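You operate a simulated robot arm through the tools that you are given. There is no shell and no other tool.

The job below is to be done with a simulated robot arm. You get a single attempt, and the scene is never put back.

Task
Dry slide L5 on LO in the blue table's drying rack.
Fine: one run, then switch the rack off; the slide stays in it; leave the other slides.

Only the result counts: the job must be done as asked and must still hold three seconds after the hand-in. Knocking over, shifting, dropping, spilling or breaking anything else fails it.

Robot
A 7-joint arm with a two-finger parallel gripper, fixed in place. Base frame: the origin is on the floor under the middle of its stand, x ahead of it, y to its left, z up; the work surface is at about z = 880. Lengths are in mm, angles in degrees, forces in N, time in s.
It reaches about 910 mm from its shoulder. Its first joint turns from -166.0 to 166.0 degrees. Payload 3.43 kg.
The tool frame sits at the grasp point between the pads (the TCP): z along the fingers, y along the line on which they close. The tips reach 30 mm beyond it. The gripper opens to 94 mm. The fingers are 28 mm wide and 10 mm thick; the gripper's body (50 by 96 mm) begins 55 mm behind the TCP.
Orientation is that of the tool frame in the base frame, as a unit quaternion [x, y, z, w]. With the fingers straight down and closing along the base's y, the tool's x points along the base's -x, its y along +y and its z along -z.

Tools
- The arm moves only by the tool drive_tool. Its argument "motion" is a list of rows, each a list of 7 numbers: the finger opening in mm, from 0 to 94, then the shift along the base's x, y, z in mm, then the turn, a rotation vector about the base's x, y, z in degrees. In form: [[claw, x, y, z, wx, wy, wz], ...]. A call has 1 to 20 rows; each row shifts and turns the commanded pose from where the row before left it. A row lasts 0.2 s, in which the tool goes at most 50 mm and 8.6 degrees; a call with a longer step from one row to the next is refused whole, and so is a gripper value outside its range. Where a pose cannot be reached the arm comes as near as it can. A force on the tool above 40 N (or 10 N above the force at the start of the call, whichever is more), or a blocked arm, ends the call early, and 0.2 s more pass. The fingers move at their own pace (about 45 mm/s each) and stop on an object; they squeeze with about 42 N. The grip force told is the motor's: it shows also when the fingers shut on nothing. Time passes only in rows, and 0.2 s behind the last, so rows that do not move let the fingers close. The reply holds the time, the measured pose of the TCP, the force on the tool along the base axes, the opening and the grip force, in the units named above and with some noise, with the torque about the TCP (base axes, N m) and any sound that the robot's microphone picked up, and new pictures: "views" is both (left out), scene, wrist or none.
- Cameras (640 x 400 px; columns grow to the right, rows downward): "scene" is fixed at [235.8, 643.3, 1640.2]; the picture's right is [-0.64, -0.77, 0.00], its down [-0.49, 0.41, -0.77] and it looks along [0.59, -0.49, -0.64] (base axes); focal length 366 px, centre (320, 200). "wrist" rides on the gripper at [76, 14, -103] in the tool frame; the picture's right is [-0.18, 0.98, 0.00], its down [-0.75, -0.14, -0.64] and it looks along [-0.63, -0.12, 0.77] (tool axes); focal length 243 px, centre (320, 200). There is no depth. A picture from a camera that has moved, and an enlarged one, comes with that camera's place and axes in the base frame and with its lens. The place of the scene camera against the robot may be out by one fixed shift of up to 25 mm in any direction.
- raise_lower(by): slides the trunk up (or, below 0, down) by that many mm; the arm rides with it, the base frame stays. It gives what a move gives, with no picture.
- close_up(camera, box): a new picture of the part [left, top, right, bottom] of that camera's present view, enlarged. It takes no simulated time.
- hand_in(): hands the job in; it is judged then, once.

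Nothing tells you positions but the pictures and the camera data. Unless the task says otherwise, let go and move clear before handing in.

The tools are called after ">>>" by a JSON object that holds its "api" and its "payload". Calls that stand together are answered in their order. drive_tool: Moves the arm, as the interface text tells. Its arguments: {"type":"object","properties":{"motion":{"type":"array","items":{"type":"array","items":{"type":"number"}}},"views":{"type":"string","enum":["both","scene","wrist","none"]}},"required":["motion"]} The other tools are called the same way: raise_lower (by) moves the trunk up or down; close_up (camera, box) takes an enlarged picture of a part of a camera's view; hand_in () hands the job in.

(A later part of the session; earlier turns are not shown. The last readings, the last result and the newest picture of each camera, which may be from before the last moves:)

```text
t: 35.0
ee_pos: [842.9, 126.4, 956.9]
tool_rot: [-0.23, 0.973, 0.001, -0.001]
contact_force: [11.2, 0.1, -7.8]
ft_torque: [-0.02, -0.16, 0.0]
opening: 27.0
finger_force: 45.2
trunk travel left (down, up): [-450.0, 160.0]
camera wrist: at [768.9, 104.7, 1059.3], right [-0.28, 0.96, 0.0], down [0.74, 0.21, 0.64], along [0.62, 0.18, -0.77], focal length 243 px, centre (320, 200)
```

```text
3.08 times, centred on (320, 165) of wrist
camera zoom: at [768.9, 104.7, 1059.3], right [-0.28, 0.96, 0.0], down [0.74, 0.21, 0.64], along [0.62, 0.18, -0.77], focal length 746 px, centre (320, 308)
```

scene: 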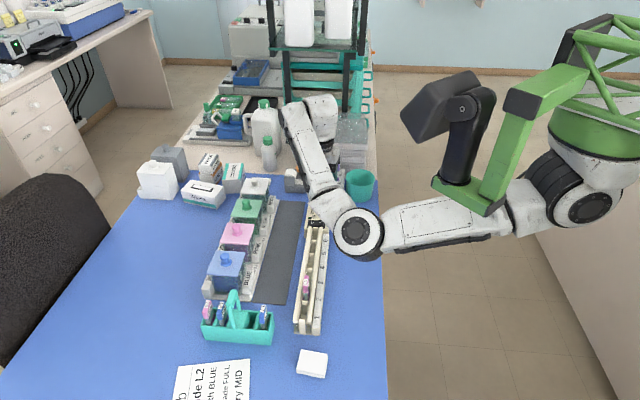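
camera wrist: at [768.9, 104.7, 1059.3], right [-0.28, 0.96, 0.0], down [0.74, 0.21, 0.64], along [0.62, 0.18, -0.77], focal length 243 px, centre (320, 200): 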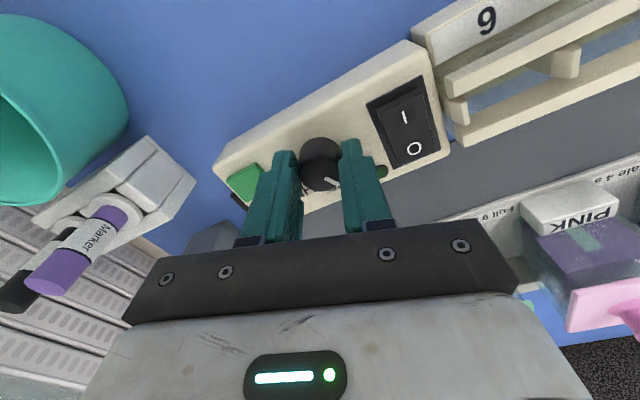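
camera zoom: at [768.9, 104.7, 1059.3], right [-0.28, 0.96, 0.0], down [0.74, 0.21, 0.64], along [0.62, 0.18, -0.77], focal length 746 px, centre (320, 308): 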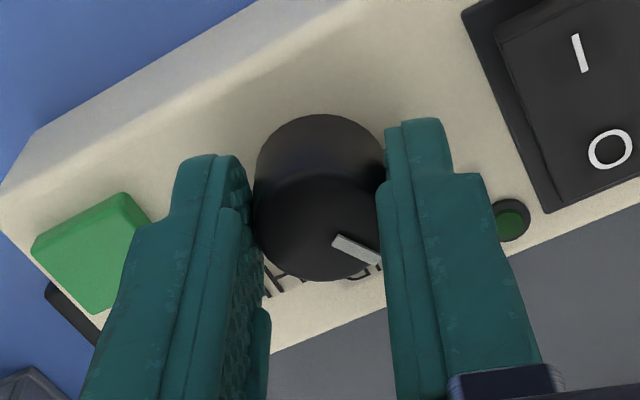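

Turned about 81°, with about 17° left. I'll trim and finish.

>>> {"api": "drive_tool", "payload": {"motion": [[22, 0.9, 0, -0.5, 0, 0, 4], [22, 0.3, 0, 0, 0, 0, 6], [22, 0, 0, 0, 0, 0, 6], [22, 0, 0, 0, 0, 0, 0]], "views": "wrist"}}

>>> {"api": "close_up", "payload": {"camera": "wrist", "box": [240, 100, 400, 230]}}

```text
t: 36.0
ee_pos: [842.5, 126.6, 956.5]
tool_rot: [-0.364, 0.931, 0.001, -0.001]
contact_force: [0.6, 2.6, -4.4]
ft_torque: [-0.03, 0.13, 0.01]
opening: 26.8
finger_force: 45.1
trunk travel left (down, up): [-450.0, 160.0]
camera wrist: at [778.2, 84.5, 1059.4], right [-0.53, 0.85, 0.0], down [0.65, 0.41, 0.64], along [0.54, 0.34, -0.77], focal length 243 px, centre (320, 200)
```

wrist: 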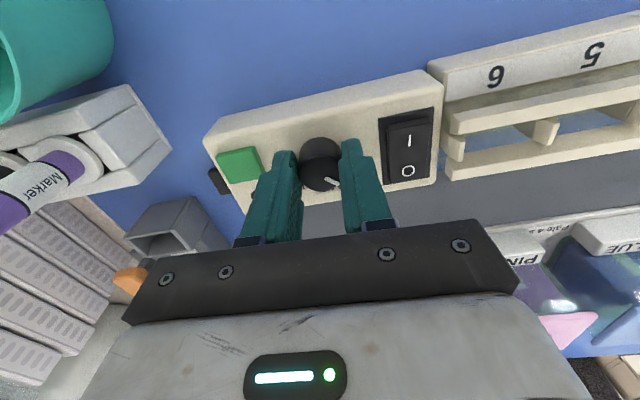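

```text
3.08 times, centred on (320, 165) of wrist
camera zoom: at [778.2, 84.5, 1059.4], right [-0.53, 0.85, 0.0], down [0.65, 0.41, 0.64], along [0.54, 0.34, -0.77], focal length 746 px, centre (320, 308)
```

zoom: 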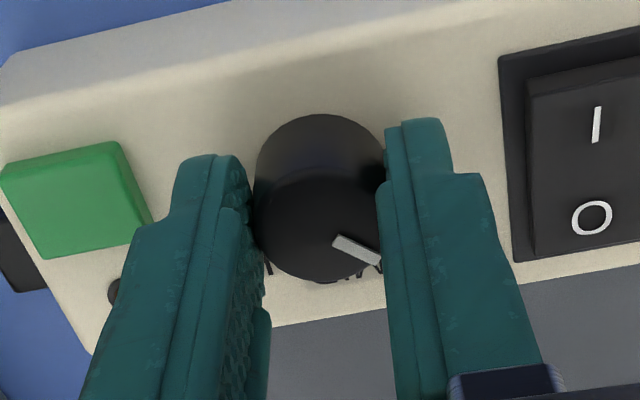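

Turned 97° so far. I'll add about 3.5° to reach the LO tick, then release and check.

>>> {"api": "drive_tool", "payload": {"motion": [[22, 0, 0.3, -0.3, 0, 0, 3.5], [22, 0, 0, 0, 0, 0, 0]], "views": "none"}}

```text
t: 36.6
ee_pos: [843.6, 126.2, 957.3]
tool_rot: [-0.392, 0.92, 0.0, 0.0]
contact_force: [3.1, 2.5, -3.7]
ft_torque: [-0.29, 0.2, -0.43]
opening: 27.1
finger_force: 45.5
trunk travel left (down, up): [-450.0, 160.0]
```

The torque about z has just risen to -0.43 N m at about 100°, so the knob has reached its end stop at LO. I'll open up and rise to look.

>>> {"api": "drive_tool", "payload": {"motion": [[30, 0, 0, 0, 0, 0, -0.5], [40, 0, 0, 0, 0, 0, 0], [50, 0, 0, 0, 0, 0, 0], [50, 0, 0, 0, 0, 0, 0]], "views": "none"}}

>>> {"api": "drive_tool", "payload": {"motion": [[50, 0, 0, 20, 0, 0, 0], [50, 0, 0, 25, 0, 0, 0], [50, 0, 0, 25, 0, 0, 0], [50, 0, 0, 0, 0, 0, 0]], "views": "both"}}

>>> {"api": "close_up", "payload": {"camera": "wrist", "box": [200, 40, 440, 190]}}

```text
t: 37.6
ee_pos: [843.5, 126.1, 958.0]
tool_rot: [-0.387, 0.922, 0.001, -0.001]
contact_force: [-0.2, 0.1, 0.0]
ft_torque: [0.01, -0.02, -0.02]
opening: 49.9
finger_force: 0.1
trunk travel left (down, up): [-450.0, 160.0]
```

```text
t: 38.6
ee_pos: [842.0, 128.9, 1026.9]
tool_rot: [-0.388, 0.922, 0.001, -0.001]
contact_force: [0.1, -0.3, -0.2]
ft_torque: [-0.01, 0.02, -0.02]
opening: 49.9
finger_force: 0.1
trunk travel left (down, up): [-450.0, 160.0]
camera wrist: at [779.3, 84.2, 1129.2], right [-0.57, 0.82, 0.0], down [0.63, 0.44, 0.64], along [0.53, 0.37, -0.77], focal length 243 px, centre (320, 200)
```

scene: 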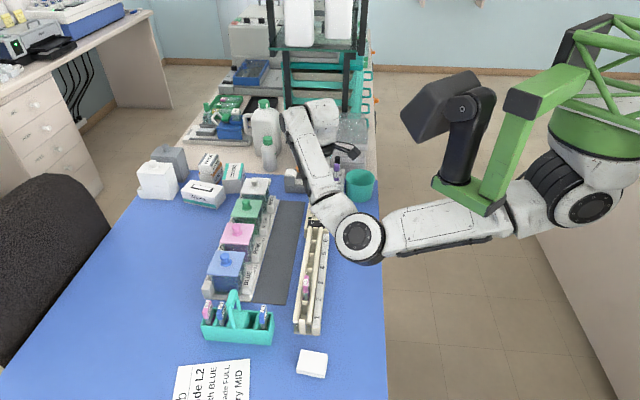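
wrist: 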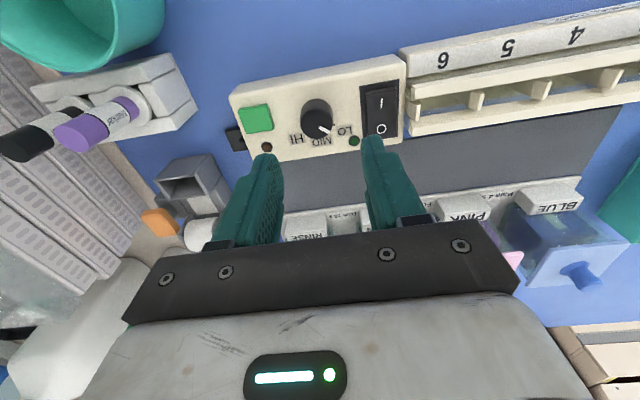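

```text
2.67 times, centred on (320, 115) of wrist
camera zoom: at [779.3, 84.2, 1129.2], right [-0.57, 0.82, 0.0], down [0.63, 0.44, 0.64], along [0.53, 0.37, -0.77], focal length 647 px, centre (320, 427)
```

zoom: 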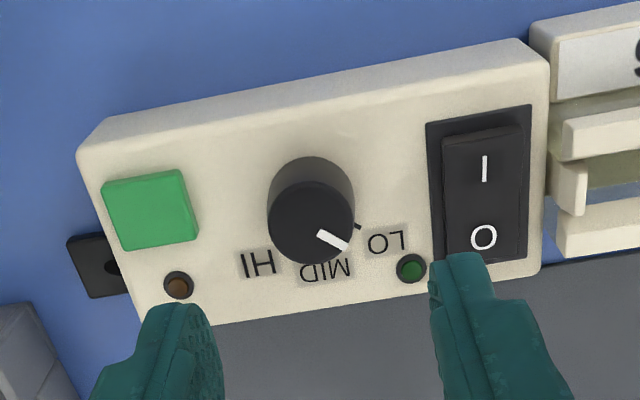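

The pointer now sits at LO. Next is the rocker: the "I" half is on the -n side, with its mark at about (803, 162.5). I'll close the fingers and move above it.

>>> {"api": "drive_tool", "payload": {"motion": [[20, -19.6, 17.5, 0, 0, 0, 0], [0, -19.6, 17.5, -15, 0, 0, 0], [0, 0, 0, -20, 0, 0, 0], [0, 0, 0, -10, 0, 0, 0], [0, 0, 0, 0, 0, 0, 0]], "views": "wrist"}}

>>> {"api": "close_up", "payload": {"camera": "wrist", "box": [240, 80, 400, 210]}}

```text
t: 39.8
ee_pos: [803.3, 162.9, 982.8]
tool_rot: [-0.388, 0.922, 0.0, 0.0]
contact_force: [-0.2, 0.1, 0.3]
ft_torque: [0.04, 0.01, 0.02]
opening: 0.4
finger_force: 33.5
trunk travel left (down, up): [-450.0, 160.0]
camera wrist: at [741.1, 117.3, 1084.1], right [-0.57, 0.82, 0.0], down [0.63, 0.44, 0.64], along [0.53, 0.37, -0.77], focal length 243 px, centre (320, 200)
```

wrist: 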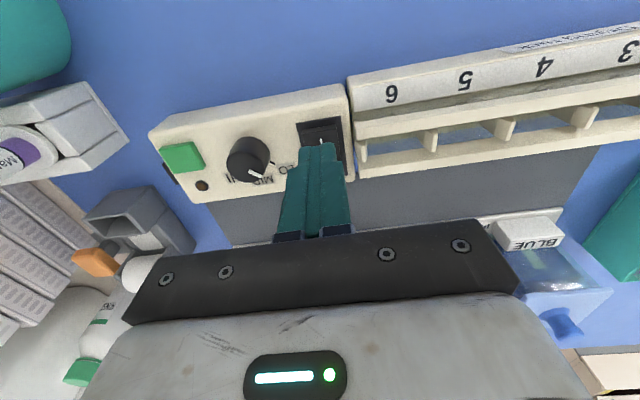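

```text
3.08 times, centred on (320, 145) of wrist
camera zoom: at [741.1, 117.3, 1084.1], right [-0.57, 0.82, 0.0], down [0.63, 0.44, 0.64], along [0.53, 0.37, -0.77], focal length 746 px, centre (320, 369)
```

zoom: 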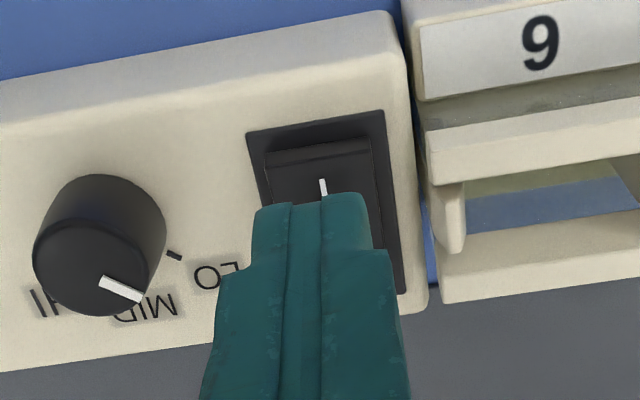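

The closed tips are right over the "I" mark. I'll descend, then press in small steps.

>>> {"api": "drive_tool", "payload": {"motion": [[0, 0, 0, -10, 0, 0, 0], [0, 0, 0, -8, 0, 0, 0], [0, 0, 0, -2, 0, 0, 0], [0, 0, 0, -2, 0, 0, 0]], "views": "none"}}

```text
t: 40.8
ee_pos: [804.6, 160.3, 960.8]
tool_rot: [-0.386, 0.922, 0.001, -0.001]
contact_force: [-0.4, 0.1, 0.4]
ft_torque: [-0.02, 0.05, -0.02]
opening: 0.0
finger_force: 32.6
trunk travel left (down, up): [-450.0, 160.0]
```

>>> {"api": "drive_tool", "payload": {"motion": [[0, 0, 0, -1.5, 0, 0, 0], [0, 0, 0, -1.5, 0, 0, 0], [0, 0, 0, -1.5, 0, 0, 0]], "views": "none"}}

```text
t: 41.6
ee_pos: [803.7, 161.3, 957.8]
tool_rot: [-0.387, 0.922, -0.001, 0.001]
contact_force: [-2.1, -2.9, 18.3]
ft_torque: [0.08, -0.05, 0.12]
opening: 0.0
finger_force: 32.6
trunk travel left (down, up): [-450.0, 160.0]
```

Contact at 18 N and no click yet. I'll press a little further.

>>> {"api": "drive_tool", "payload": {"motion": [[0, 0, 0, -1.5, 0, 0, 0], [0, 0, 0, -1, 0, 0, 0]], "views": "wrist"}}

>>> {"api": "close_up", "payload": {"camera": "wrist", "box": [220, 80, 400, 220]}}

```text
t: 42.1
ee_pos: [803.6, 160.5, 957.5]
tool_rot: [-0.385, 0.923, 0.0, 0.002]
contact_force: [-8.3, -4.1, 15.2]
ft_torque: [0.07, 0.17, 0.04]
opening: 0.1
finger_force: 32.8
trunk travel left (down, up): [-450.0, 160.0]
stopped in row 2: the force on the tool passed its limit at 43 N (the readings are from after the stop); the commanded pose is now the measured one
camera wrist: at [740.5, 116.2, 1059.5], right [-0.57, 0.82, 0.0], down [0.63, 0.44, 0.64], along [0.53, 0.37, -0.76], focal length 243 px, centre (320, 200)
```

wrist: 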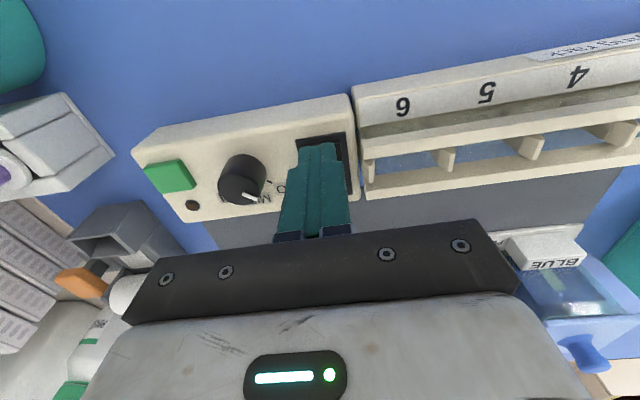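

```text
2.86 times, centred on (310, 150) of wrist
camera zoom: at [740.5, 116.2, 1059.5], right [-0.57, 0.82, 0.0], down [0.63, 0.44, 0.64], along [0.53, 0.37, -0.76], focal length 693 px, centre (349, 343)
```

zoom: 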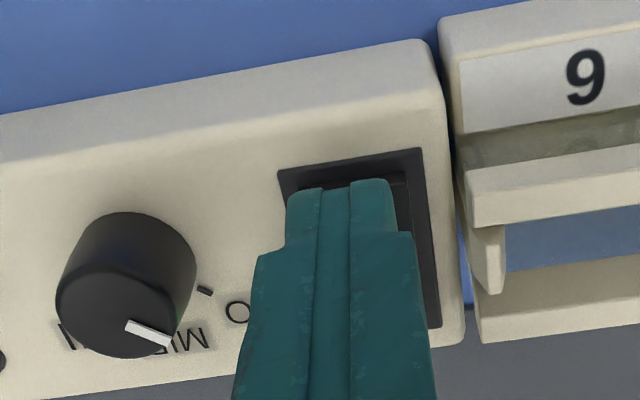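

The press stopped at its 43 N limit. I'll lift off and check the rocker's state and the lamp.

>>> {"api": "drive_tool", "payload": {"motion": [[0, 0, 0, 8, 0, 0, 0], [0, -3, -3, 15, 0, 0, 0], [0, -10, -10, 15, 0, 0, 0], [0, -15, -15, 10, 0, 0, 0], [0, 0, 0, 0, 0, 0, 0]], "views": "both"}}

>>> {"api": "close_up", "payload": {"camera": "wrist", "box": [180, 40, 400, 190]}}

>>> {"api": "close_up", "payload": {"camera": "scene", "box": [290, 190, 345, 240]}}

```text
t: 43.3
ee_pos: [779.1, 135.7, 1002.9]
tool_rot: [-0.388, 0.922, 0.0, 0.0]
contact_force: [0.8, 0.1, -0.1]
ft_torque: [0.02, 0.0, -0.05]
opening: 0.0
finger_force: 32.9
trunk travel left (down, up): [-450.0, 160.0]
camera wrist: at [714.9, 90.7, 1106.6], right [-0.57, 0.82, 0.0], down [0.63, 0.44, 0.64], along [0.53, 0.37, -0.76], focal length 243 px, centre (320, 200)
```

scene: 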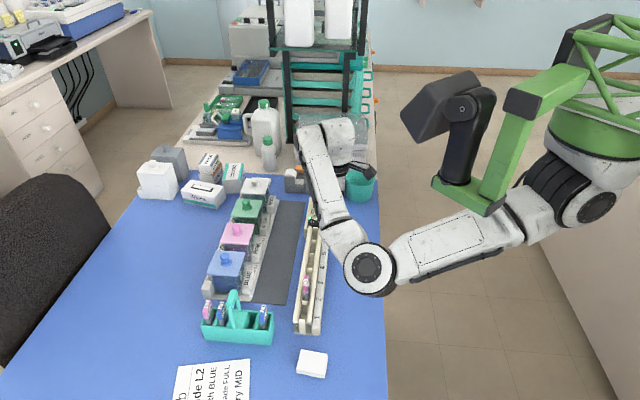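
wrist: 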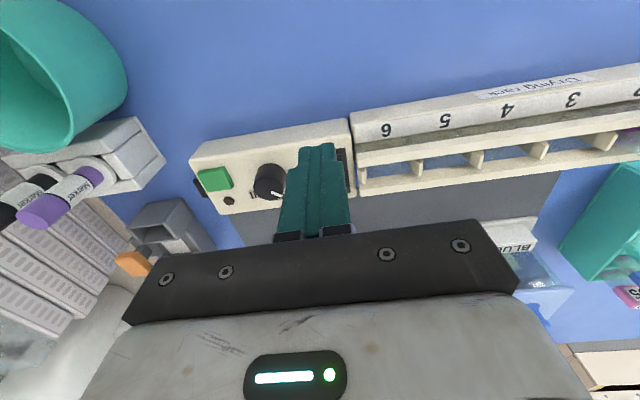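

```text
2.67 times, centred on (290, 115) of wrist
camera zoom: at [714.9, 90.7, 1106.6], right [-0.57, 0.82, 0.0], down [0.63, 0.44, 0.64], along [0.53, 0.37, -0.76], focal length 647 px, centre (400, 427)
```

zoom: 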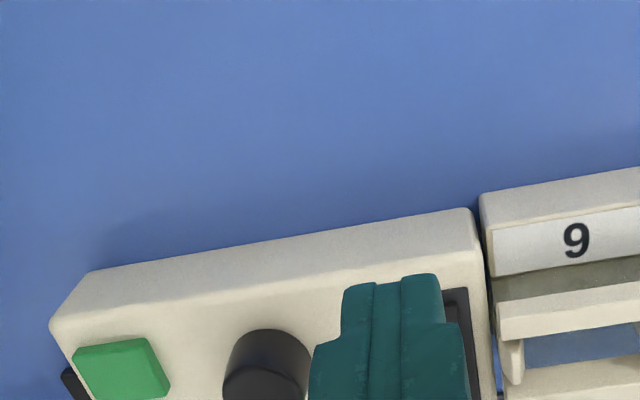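

```text
8.00 times, centred on (318, 215) of scene
camera zoom: at [235.8, 643.3, 1640.2], right [-0.64, -0.77, 0.0], down [-0.49, 0.41, -0.77], along [0.59, -0.49, -0.64], focal length 2932 px, centre (340, 80)
```

zoom: 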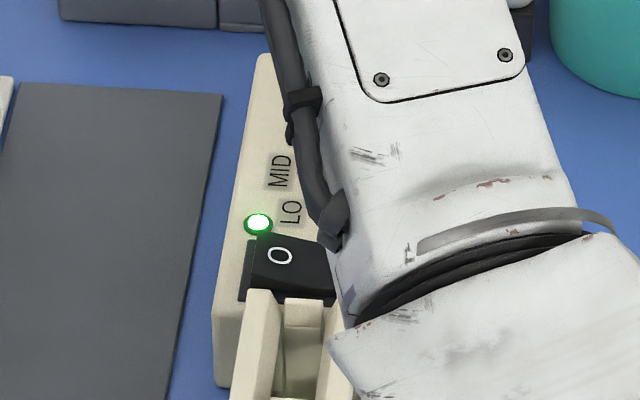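

The green lamp is lit, so the rack is on and the rocker has toggled. Next is the green start button near (874, 86); I'll hover above it and check the surroundings.

>>> {"api": "drive_tool", "payload": {"motion": [[0, 20, -5, 15, 0, 0, 0], [0, 35, -20, 10, 0, 0, 0], [0, 35, -20, 0, 0, 0, 0], [0, 5, -5, 0, 0, 0, 0], [0, 0, 0, 0, 0, 0, 0]], "views": "both"}}

>>> {"api": "close_up", "payload": {"camera": "wrist", "box": [220, 40, 440, 190]}}

>>> {"api": "close_up", "payload": {"camera": "scene", "box": [280, 150, 400, 250]}}

```text
t: 44.5
ee_pos: [871.5, 82.5, 1028.6]
tool_rot: [-0.387, 0.922, 0.0, 0.002]
contact_force: [-0.1, -0.8, -0.3]
ft_torque: [0.02, 0.0, 0.02]
opening: 0.0
finger_force: 32.8
trunk travel left (down, up): [-450.0, 160.0]
camera wrist: at [809.1, 38.4, 1131.0], right [-0.57, 0.82, 0.0], down [0.63, 0.44, 0.64], along [0.53, 0.37, -0.76], focal length 243 px, centre (320, 200)
```

scene: 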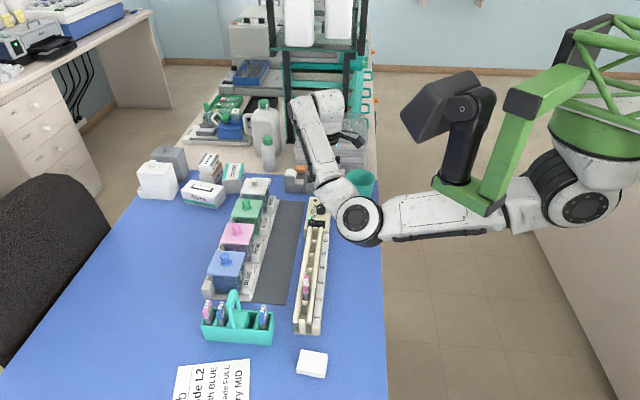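
wrist: 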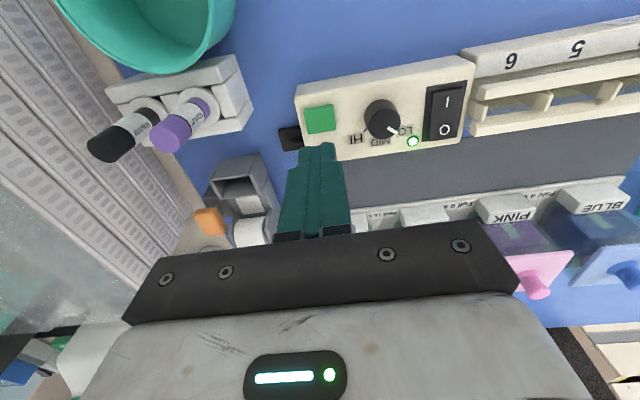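

```text
2.67 times, centred on (330, 115) of wrist
camera zoom: at [809.1, 38.4, 1131.0], right [-0.57, 0.82, 0.0], down [0.63, 0.44, 0.64], along [0.53, 0.37, -0.76], focal length 647 px, centre (293, 427)
```

zoom: 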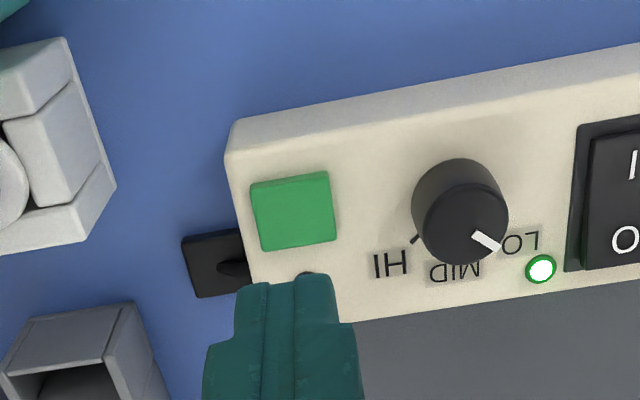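

```text
4.00 times, centred on (340, 200) of scene
camera zoom: at [235.8, 643.3, 1640.2], right [-0.64, -0.77, 0.0], down [-0.49, 0.41, -0.77], along [0.59, -0.49, -0.64], focal length 1466 px, centre (240, 200)
```

zoom: 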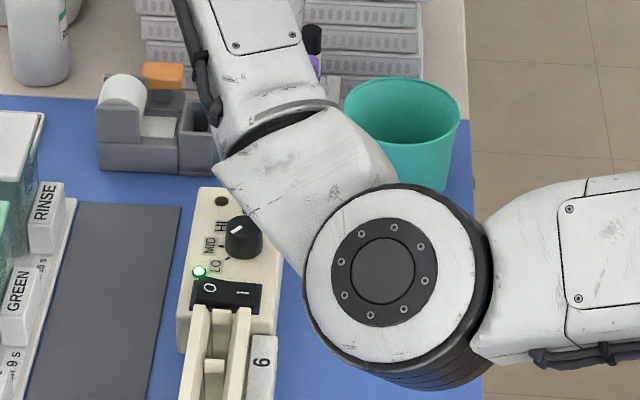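

>>> {"api": "close_up", "payload": {"camera": "scene", "box": [322, 195, 352, 230]}}

>>> {"api": "close_up", "payload": {"camera": "wrist", "box": [355, 90, 425, 160]}}

>>> {"api": "close_up", "payload": {"camera": "wrist", "box": [275, 80, 355, 160]}}

```text
11.43 times, centred on (337, 212) of scene
camera zoom: at [235.8, 643.3, 1640.2], right [-0.64, -0.77, 0.0], down [-0.49, 0.41, -0.77], along [0.59, -0.49, -0.64], focal length 4188 px, centre (126, 57)
```

zoom: 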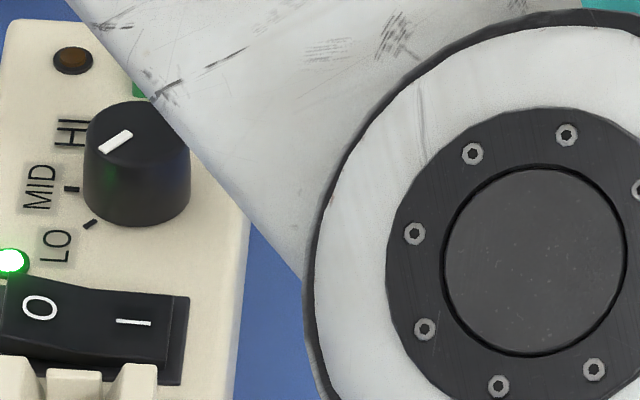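

```text
5.71 times, centred on (390, 125) of wrist
camera zoom: at [809.1, 38.4, 1131.0], right [-0.57, 0.82, 0.0], down [0.63, 0.44, 0.64], along [0.53, 0.37, -0.76], focal length 1386 px, centre (-80, 629)
```

zoom: 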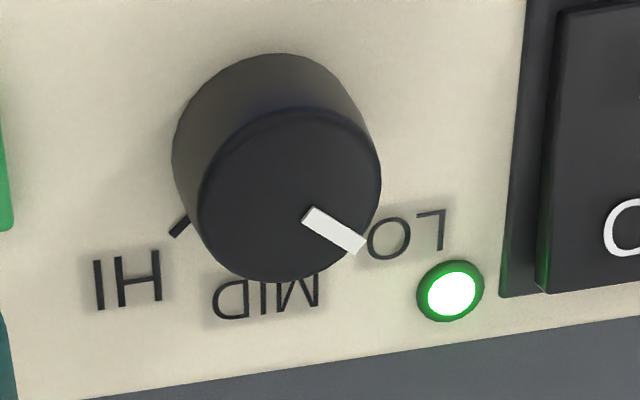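

```text
5.00 times, centred on (315, 120) of wrist
camera zoom: at [809.1, 38.4, 1131.0], right [-0.57, 0.82, 0.0], down [0.63, 0.44, 0.64], along [0.53, 0.37, -0.76], focal length 1213 px, centre (345, 600)
```

zoom: 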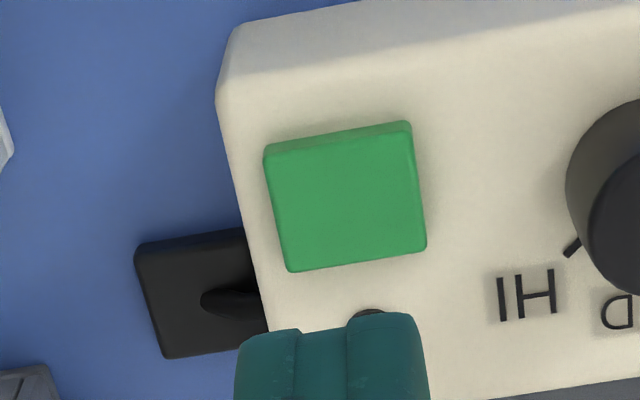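

The pointer angle (about 92°) matches the LO tick (about 91°), and the power lamp is on. The button top is centred near (875, 85) at z of about 923. I'll centre over it and come down close.

>>> {"api": "drive_tool", "payload": {"motion": [[0, 2.7, 2.7, -15, 0, 0, 0], [0, 0, 0, -20, 0, 0, 0], [0, 0, 0, -20, 0, 0, 0], [0, 0, 0, -8, 0, 0, 0], [0, 0, 0, 0, 0, 0, 0]], "views": "wrist"}}

>>> {"api": "close_up", "payload": {"camera": "wrist", "box": [240, 80, 400, 210]}}

```text
t: 45.7
ee_pos: [873.9, 85.8, 965.4]
tool_rot: [-0.387, 0.922, 0.0, 0.002]
contact_force: [0.3, 0.1, 0.7]
ft_torque: [0.0, 0.01, 0.04]
opening: 0.0
finger_force: 32.9
trunk travel left (down, up): [-450.0, 160.0]
camera wrist: at [810.6, 40.7, 1067.9], right [-0.57, 0.82, 0.0], down [0.63, 0.44, 0.64], along [0.53, 0.37, -0.76], focal length 243 px, centre (320, 200)
```

wrist: 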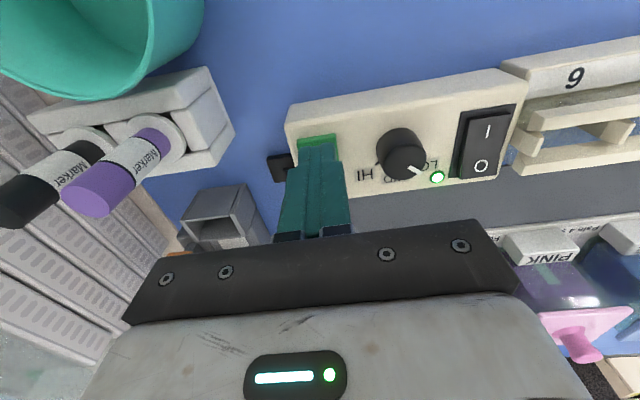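

```text
3.08 times, centred on (320, 145) of wrist
camera zoom: at [810.6, 40.7, 1067.9], right [-0.57, 0.82, 0.0], down [0.63, 0.44, 0.64], along [0.53, 0.37, -0.76], focal length 746 px, centre (320, 369)
```

zoom: 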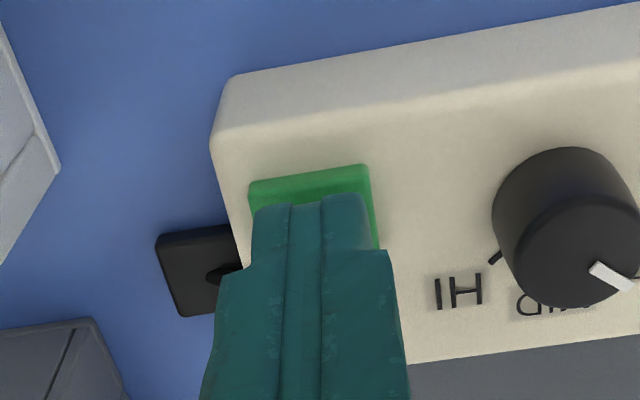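

The tips are right over the button and clear of the markers. I'll come down gently, 1 mm at a time near contact.

>>> {"api": "drive_tool", "payload": {"motion": [[0, 0, 0, -4, 0, 0, 0], [0, 0, 0, -2, 0, 0, 0], [0, 0, 0, -1, 0, 0, 0]], "views": "none"}}

```text
t: 46.5
ee_pos: [874.7, 87.1, 958.4]
tool_rot: [-0.388, 0.922, -0.001, 0.002]
contact_force: [0.6, -1.1, -0.4]
ft_torque: [0.02, -0.01, -0.04]
opening: 0.0
finger_force: 33.0
trunk travel left (down, up): [-450.0, 160.0]
```

>>> {"api": "drive_tool", "payload": {"motion": [[0, 0, 0, -1, 0, 0, 0], [0, 0, 0, -1, 0, 0, 0]], "views": "none"}}

```text
t: 47.1
ee_pos: [874.7, 87.9, 957.1]
tool_rot: [-0.386, 0.922, 0.0, 0.002]
contact_force: [0.3, -1.4, -0.1]
ft_torque: [0.01, 0.03, 0.02]
opening: 0.2
finger_force: 32.8
trunk travel left (down, up): [-450.0, 160.0]
```

>>> {"api": "drive_tool", "payload": {"motion": [[0, 0, 0, -1, 0, 0, 0], [0, 0, 0, -1, 0, 0, 0]], "views": "none"}}

```text
t: 47.7
ee_pos: [873.3, 85.9, 956.3]
tool_rot: [-0.388, 0.922, 0.0, 0.002]
contact_force: [0.1, 0.4, -0.8]
ft_torque: [0.03, 0.04, 0.01]
opening: 0.0
finger_force: 33.1
trunk travel left (down, up): [-450.0, 160.0]
```

>>> {"api": "drive_tool", "payload": {"motion": [[0, 0, 0, -1, 0, 0, 0], [0, 0, 0, -1, 0, 0, 0]], "views": "none"}}

```text
t: 48.3
ee_pos: [874.3, 85.8, 954.6]
tool_rot: [-0.388, 0.922, -0.001, 0.003]
contact_force: [-0.8, 2.1, 3.5]
ft_torque: [0.01, 0.02, -0.05]
opening: 0.0
finger_force: 33.2
trunk travel left (down, up): [-450.0, 160.0]
heard: click
```

A click at 3.5 N, so the button has been pressed. I'll lift off at once and look at the lamps.

>>> {"api": "drive_tool", "payload": {"motion": [[0, 0, 0, 8, 0, 0, 0], [0, 0, 0, 20, 0, 0, 0], [0, 0, 0, 20, 0, 0, 0], [0, 0, 0, 15, 0, 0, 0]], "views": "both"}}

>>> {"api": "close_up", "payload": {"camera": "wrist", "box": [260, 60, 500, 190]}}

>>> {"api": "close_up", "payload": {"camera": "scene", "box": [295, 185, 355, 235]}}

```text
t: 49.3
ee_pos: [873.3, 86.0, 1015.6]
tool_rot: [-0.387, 0.922, 0.0, 0.002]
contact_force: [-0.1, 0.2, -0.1]
ft_torque: [0.02, -0.03, -0.01]
opening: 0.0
finger_force: 33.2
trunk travel left (down, up): [-450.0, 160.0]
camera wrist: at [810.9, 40.1, 1118.4], right [-0.57, 0.82, 0.0], down [0.63, 0.44, 0.64], along [0.53, 0.37, -0.76], focal length 243 px, centre (320, 200)
```

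scene: 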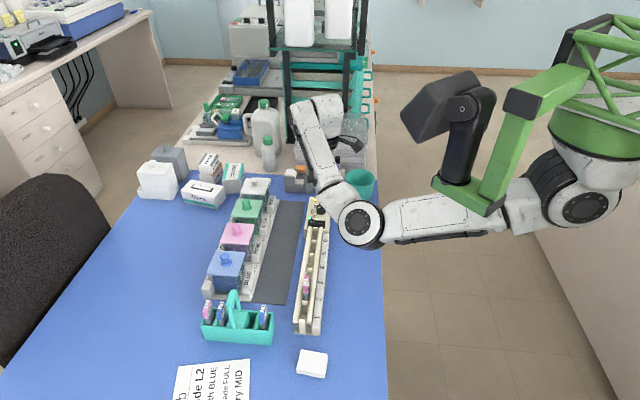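
wrist: 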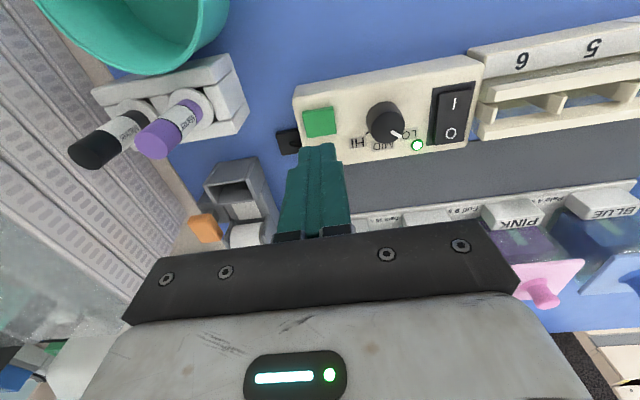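

```text
2.67 times, centred on (380, 125) of wrist
camera zoom: at [810.9, 40.1, 1118.4], right [-0.57, 0.82, 0.0], down [0.63, 0.44, 0.64], along [0.53, 0.37, -0.76], focal length 647 px, centre (160, 400)
```

zoom: 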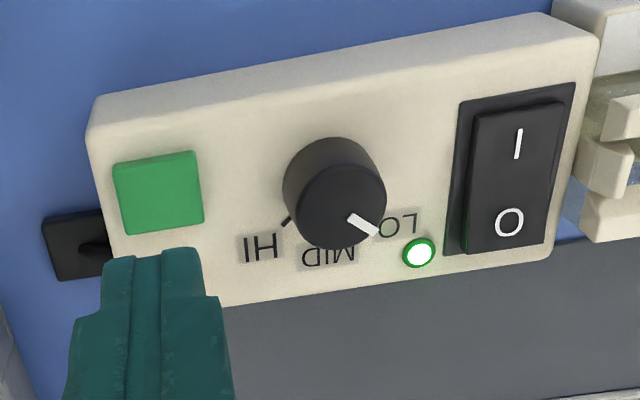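

```text
8.00 times, centred on (325, 210) of scene
camera zoom: at [235.8, 643.3, 1640.2], right [-0.64, -0.77, 0.0], down [-0.49, 0.41, -0.77], along [0.59, -0.49, -0.64], focal length 2932 px, centre (280, 120)
```

zoom: 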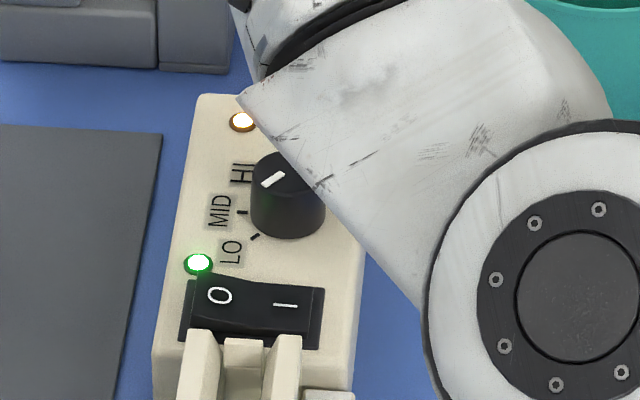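

The amber lamp is now lit and the green one is still on, so the run is going. I'll move above the "O" half of the rocker, stay high, and wait for the run to end.

>>> {"api": "drive_tool", "payload": {"motion": [[0, -17.8, 31.7, 0, 0, 0, 0], [0, -17.8, 31.7, 0, 0, 0, 0], [0, -17.8, 31.7, 0, 0, 0, 0], [0, 0, 0, 0, 0, 0, 0], [0, 0, 0, 0, 0, 0, 0]], "views": "both"}}

>>> {"api": "close_up", "payload": {"camera": "wrist", "box": [140, 60, 400, 200]}}

>>> {"api": "close_up", "payload": {"camera": "scene", "box": [295, 185, 355, 235]}}

```text
t: 50.5
ee_pos: [822.0, 183.7, 1019.1]
tool_rot: [-0.387, 0.922, -0.001, 0.002]
contact_force: [0.0, -1.0, 0.9]
ft_torque: [-0.01, -0.01, 0.01]
opening: 0.0
finger_force: 32.9
trunk travel left (down, up): [-450.0, 160.0]
camera wrist: at [758.9, 138.2, 1121.0], right [-0.57, 0.82, 0.0], down [0.63, 0.44, 0.64], along [0.53, 0.37, -0.76], focal length 243 px, centre (320, 200)
```

scene: 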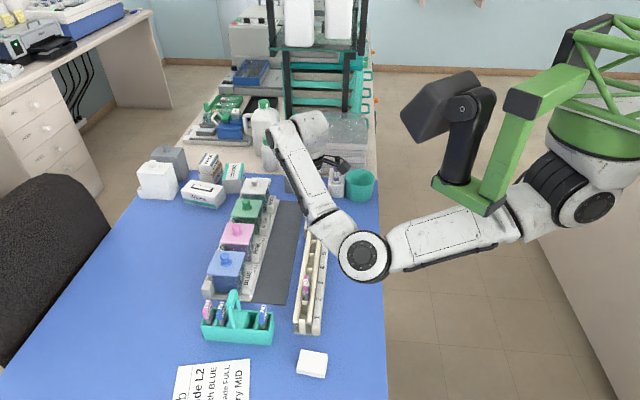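
wrist: 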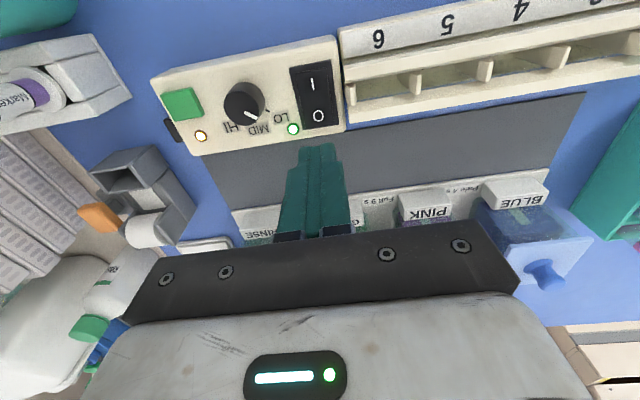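

```text
2.46 times, centred on (270, 130) of wrist
camera zoom: at [758.9, 138.2, 1121.0], right [-0.57, 0.82, 0.0], down [0.63, 0.44, 0.64], along [0.53, 0.37, -0.76], focal length 597 px, centre (443, 372)
```

zoom: 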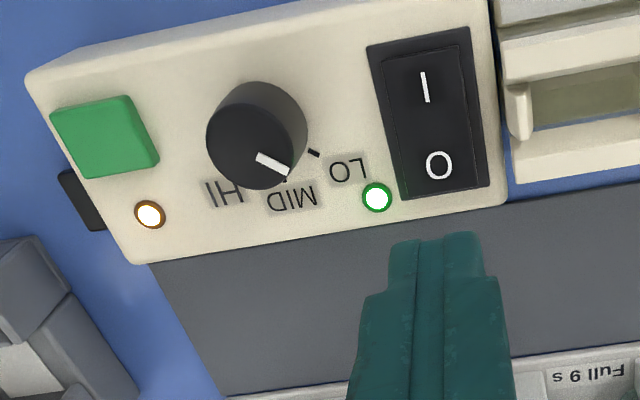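

```text
8.00 times, centred on (325, 210) of scene
camera zoom: at [235.8, 643.3, 1640.2], right [-0.64, -0.77, 0.0], down [-0.49, 0.41, -0.77], along [0.59, -0.49, -0.64], focal length 2932 px, centre (280, 120)
```

zoom: 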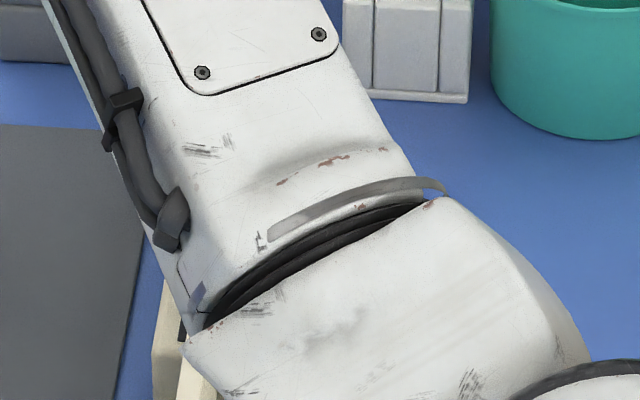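

The pointer is on LO, and both the green and amber lamps are on. I'll wait for the run to finish.

>>> {"api": "drive_tool", "payload": {"motion": [[0, 0, 0, 0, 0, 0, 0], [0, 0, 0, 0, 0, 0, 0], [0, 0, 0, 0, 0, 0, 0], [0, 0, 0, 0, 0, 0, 0], [0, 0, 0, 0, 0, 0, 0], [0, 0, 0, 0, 0, 0, 0], [0, 0, 0, 0, 0, 0, 0], [0, 0, 0, 0, 0, 0, 0], [0, 0, 0, 0, 0, 0, 0], [0, 0, 0, 0, 0, 0, 0], [0, 0, 0, 0, 0, 0, 0], [0, 0, 0, 0, 0, 0, 0], [0, 0, 0, 0, 0, 0, 0], [0, 0, 0, 0, 0, 0, 0], [0, 0, 0, 0, 0, 0, 0]], "views": "wrist"}}

```text
t: 53.7
ee_pos: [822.1, 183.6, 1019.8]
tool_rot: [-0.387, 0.922, -0.001, 0.001]
contact_force: [0.6, 0.4, 0.6]
ft_torque: [0.0, -0.01, 0.01]
opening: 0.1
finger_force: 33.2
trunk travel left (down, up): [-450.0, 160.0]
camera wrist: at [759.0, 138.0, 1121.0], right [-0.57, 0.82, 0.0], down [0.63, 0.44, 0.64], along [0.53, 0.37, -0.76], focal length 243 px, centre (320, 200)
```

wrist: 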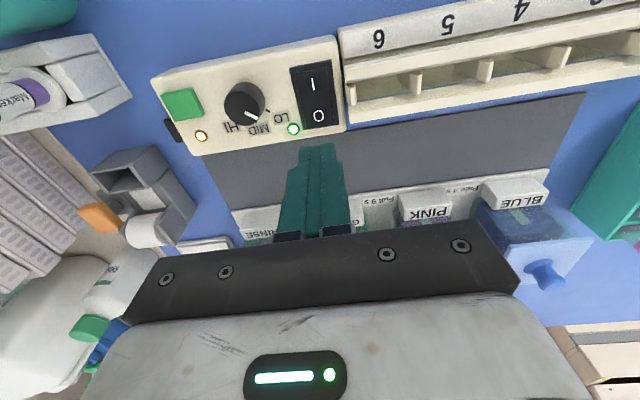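

The amber lamp is still lit, so I'll keep waiting.

>>> {"api": "drive_tool", "payload": {"motion": [[0, 0, 0, 0, 0, 0, 0], [0, 0, 0, 0, 0, 0, 0], [0, 0, 0, 0, 0, 0, 0], [0, 0, 0, 0, 0, 0, 0], [0, 0, 0, 0, 0, 0, 0], [0, 0, 0, 0, 0, 0, 0], [0, 0, 0, 0, 0, 0, 0], [0, 0, 0, 0, 0, 0, 0], [0, 0, 0, 0, 0, 0, 0], [0, 0, 0, 0, 0, 0, 0], [0, 0, 0, 0, 0, 0, 0], [0, 0, 0, 0, 0, 0, 0], [0, 0, 0, 0, 0, 0, 0], [0, 0, 0, 0, 0, 0, 0], [0, 0, 0, 0, 0, 0, 0], [0, 0, 0, 0, 0, 0, 0], [0, 0, 0, 0, 0, 0, 0], [0, 0, 0, 0, 0, 0, 0], [0, 0, 0, 0, 0, 0, 0], [0, 0, 0, 0, 0, 0, 0]], "views": "wrist"}}

```text
t: 57.9
ee_pos: [822.6, 182.3, 1019.6]
tool_rot: [-0.387, 0.922, 0.0, 0.001]
contact_force: [-0.8, 0.7, -0.9]
ft_torque: [0.02, -0.03, -0.02]
opening: 0.0
finger_force: 33.1
trunk travel left (down, up): [-450.0, 160.0]
camera wrist: at [759.0, 138.0, 1121.0], right [-0.57, 0.82, 0.0], down [0.63, 0.44, 0.64], along [0.53, 0.37, -0.76], focal length 243 px, centre (320, 200)
```

wrist: 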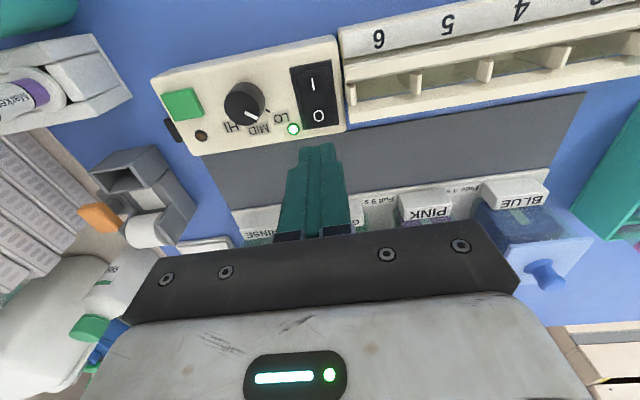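

>>> {"api": "close_up", "payload": {"camera": "wrist", "box": [140, 60, 400, 200]}}

>>> {"api": "close_up", "payload": {"camera": "scene", "box": [280, 250, 340, 345]}}

```text
2.46 times, centred on (270, 130) of wrist
camera zoom: at [759.0, 138.0, 1121.0], right [-0.57, 0.82, 0.0], down [0.63, 0.44, 0.64], along [0.53, 0.37, -0.76], focal length 597 px, centre (443, 372)
```

zoom: 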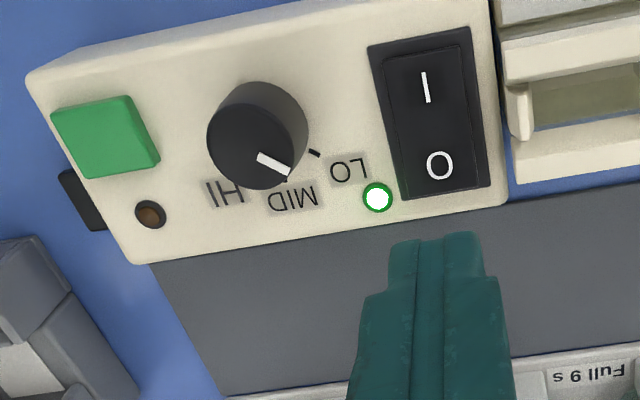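

```text
4.21 times, centred on (310, 298) of scene
camera zoom: at [235.8, 643.3, 1640.2], right [-0.64, -0.77, 0.0], down [-0.49, 0.41, -0.77], along [0.59, -0.49, -0.64], focal length 1543 px, centre (362, -210)
```

zoom: 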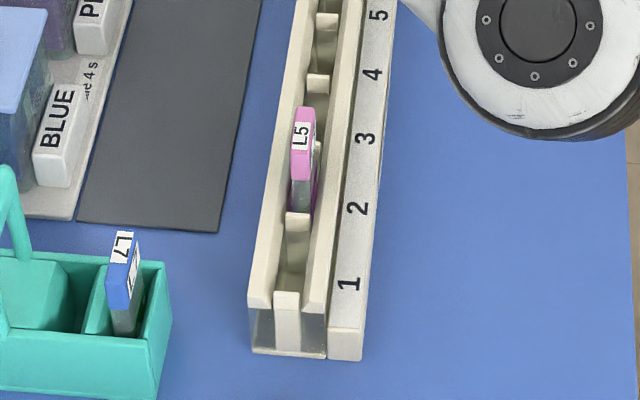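

The amber lamp is off, so the run is complete. Green is still on, and the rack and slide haven't moved. I'll press the "O" half to switch the rack off, descending close first.

>>> {"api": "drive_tool", "payload": {"motion": [[0, -0.6, -1.6, -18, 0, 0, 0], [0, 0, 0, -20, 0, 0, 0], [0, 0, 0, -14, 0, 0, 0], [0, 0, 0, 0, 0, 0, 0]], "views": "wrist"}}

>>> {"api": "close_up", "payload": {"camera": "wrist", "box": [240, 80, 400, 210]}}

```text
t: 58.9
ee_pos: [821.2, 182.4, 964.5]
tool_rot: [-0.386, 0.922, -0.001, 0.003]
contact_force: [-0.4, -0.1, -0.1]
ft_torque: [0.0, 0.02, 0.01]
opening: 0.0
finger_force: 33.0
trunk travel left (down, up): [-450.0, 160.0]
camera wrist: at [757.6, 136.7, 1065.7], right [-0.57, 0.82, 0.0], down [0.63, 0.44, 0.64], along [0.53, 0.37, -0.76], focal length 243 px, centre (320, 200)
```

wrist: 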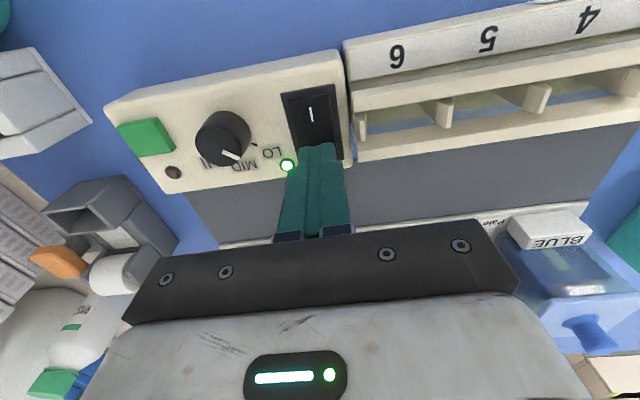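

```text
3.08 times, centred on (320, 145) of wrist
camera zoom: at [757.6, 136.7, 1065.7], right [-0.57, 0.82, 0.0], down [0.63, 0.44, 0.64], along [0.53, 0.37, -0.76], focal length 746 px, centre (320, 369)
```

zoom: 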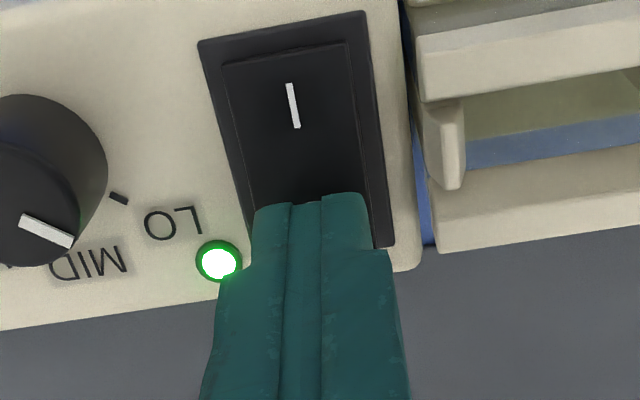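

>>> {"api": "drive_tool", "payload": {"motion": [[0, 0, 0, -2, 0, 0, 0], [0, 0, 0, -1.5, 0, 0, 0], [0, 0, 0, -1.5, 0, 0, 0]], "views": "none"}}

```text
t: 59.7
ee_pos: [820.9, 180.6, 958.3]
tool_rot: [-0.388, 0.922, 0.0, 0.002]
contact_force: [-0.2, 0.5, 1.0]
ft_torque: [0.02, 0.04, 0.0]
opening: 0.0
finger_force: 33.0
trunk travel left (down, up): [-450.0, 160.0]
```

>>> {"api": "drive_tool", "payload": {"motion": [[0, 0, 0, -1, 0, 0, 0], [0, 0, 0, -1, 0, 0, 0]], "views": "none"}}

```text
t: 60.3
ee_pos: [819.8, 179.1, 957.9]
tool_rot: [-0.387, 0.922, -0.001, 0.003]
contact_force: [2.3, 3.4, 11.8]
ft_torque: [0.03, 0.07, -0.05]
opening: 0.0
finger_force: 33.3
trunk travel left (down, up): [-450.0, 160.0]
```

>>> {"api": "drive_tool", "payload": {"motion": [[0, 0, 0, -1, 0, 0, 0], [0, 0, 0, -1, 0, 0, 0]], "views": "wrist"}}

>>> {"api": "close_up", "payload": {"camera": "wrist", "box": [240, 80, 400, 210]}}

```text
t: 60.9
ee_pos: [820.5, 180.2, 959.1]
tool_rot: [-0.388, 0.922, 0.0, 0.005]
contact_force: [9.8, 6.2, 32.2]
ft_torque: [0.01, -0.03, -0.06]
opening: 0.0
finger_force: 33.1
trunk travel left (down, up): [-450.0, 160.0]
camera wrist: at [756.6, 135.8, 1059.2], right [-0.57, 0.82, 0.0], down [0.62, 0.44, 0.65], along [0.53, 0.37, -0.76], focal length 243 px, centre (320, 200)
```

wrist: 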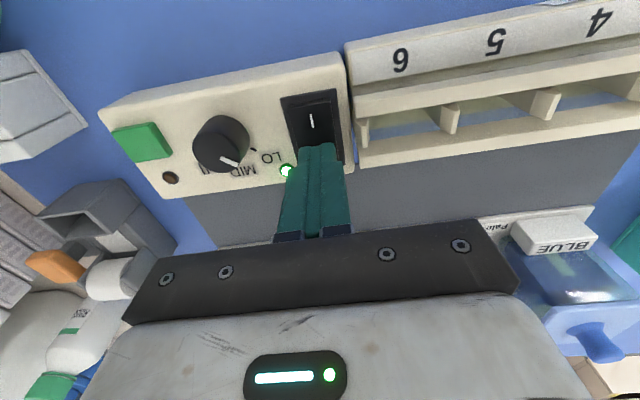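

```text
3.08 times, centred on (320, 145) of wrist
camera zoom: at [756.6, 135.8, 1059.2], right [-0.57, 0.82, 0.0], down [0.62, 0.44, 0.65], along [0.53, 0.37, -0.76], focal length 746 px, centre (320, 369)
```

zoom: 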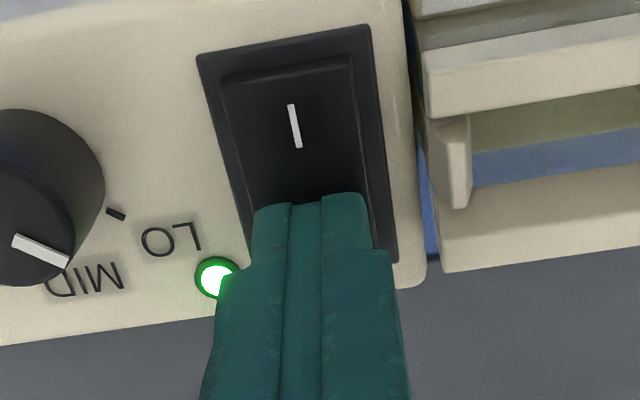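

At 32 N the rocker is beginning to tilt, but the lamp is still on. I'll press slightly more.

>>> {"api": "drive_tool", "payload": {"motion": [[0, 0.5, 0.5, -0.8, 0, 0, 0], [0, 0, 0, -0.8, 0, 0, 0]], "views": "wrist"}}

>>> {"api": "close_up", "payload": {"camera": "wrist", "box": [240, 80, 400, 210]}}

```text
t: 61.4
ee_pos: [820.6, 182.0, 957.5]
tool_rot: [-0.387, 0.922, -0.001, 0.004]
contact_force: [-6.1, 1.3, 13.6]
ft_torque: [-0.06, 0.34, -0.1]
opening: 0.0
finger_force: 32.9
trunk travel left (down, up): [-450.0, 160.0]
stopped in row 2: the force on the tool passed its limit at 47 N (the readings are from after the stop); the commanded pose is now the measured one
camera wrist: at [756.6, 135.8, 1059.3], right [-0.57, 0.82, 0.0], down [0.62, 0.44, 0.65], along [0.53, 0.37, -0.76], focal length 243 px, centre (320, 200)
```

wrist: 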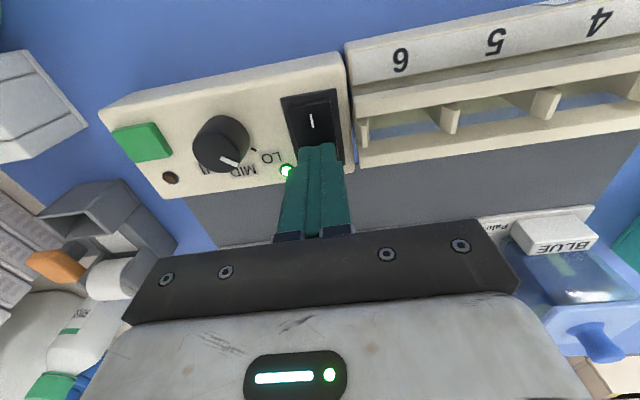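

```text
3.08 times, centred on (320, 145) of wrist
camera zoom: at [756.6, 135.8, 1059.3], right [-0.57, 0.82, 0.0], down [0.62, 0.44, 0.65], along [0.53, 0.37, -0.76], focal length 746 px, centre (320, 369)
```

zoom: 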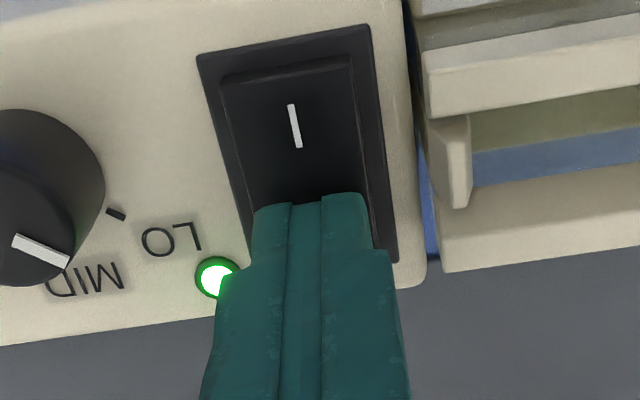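

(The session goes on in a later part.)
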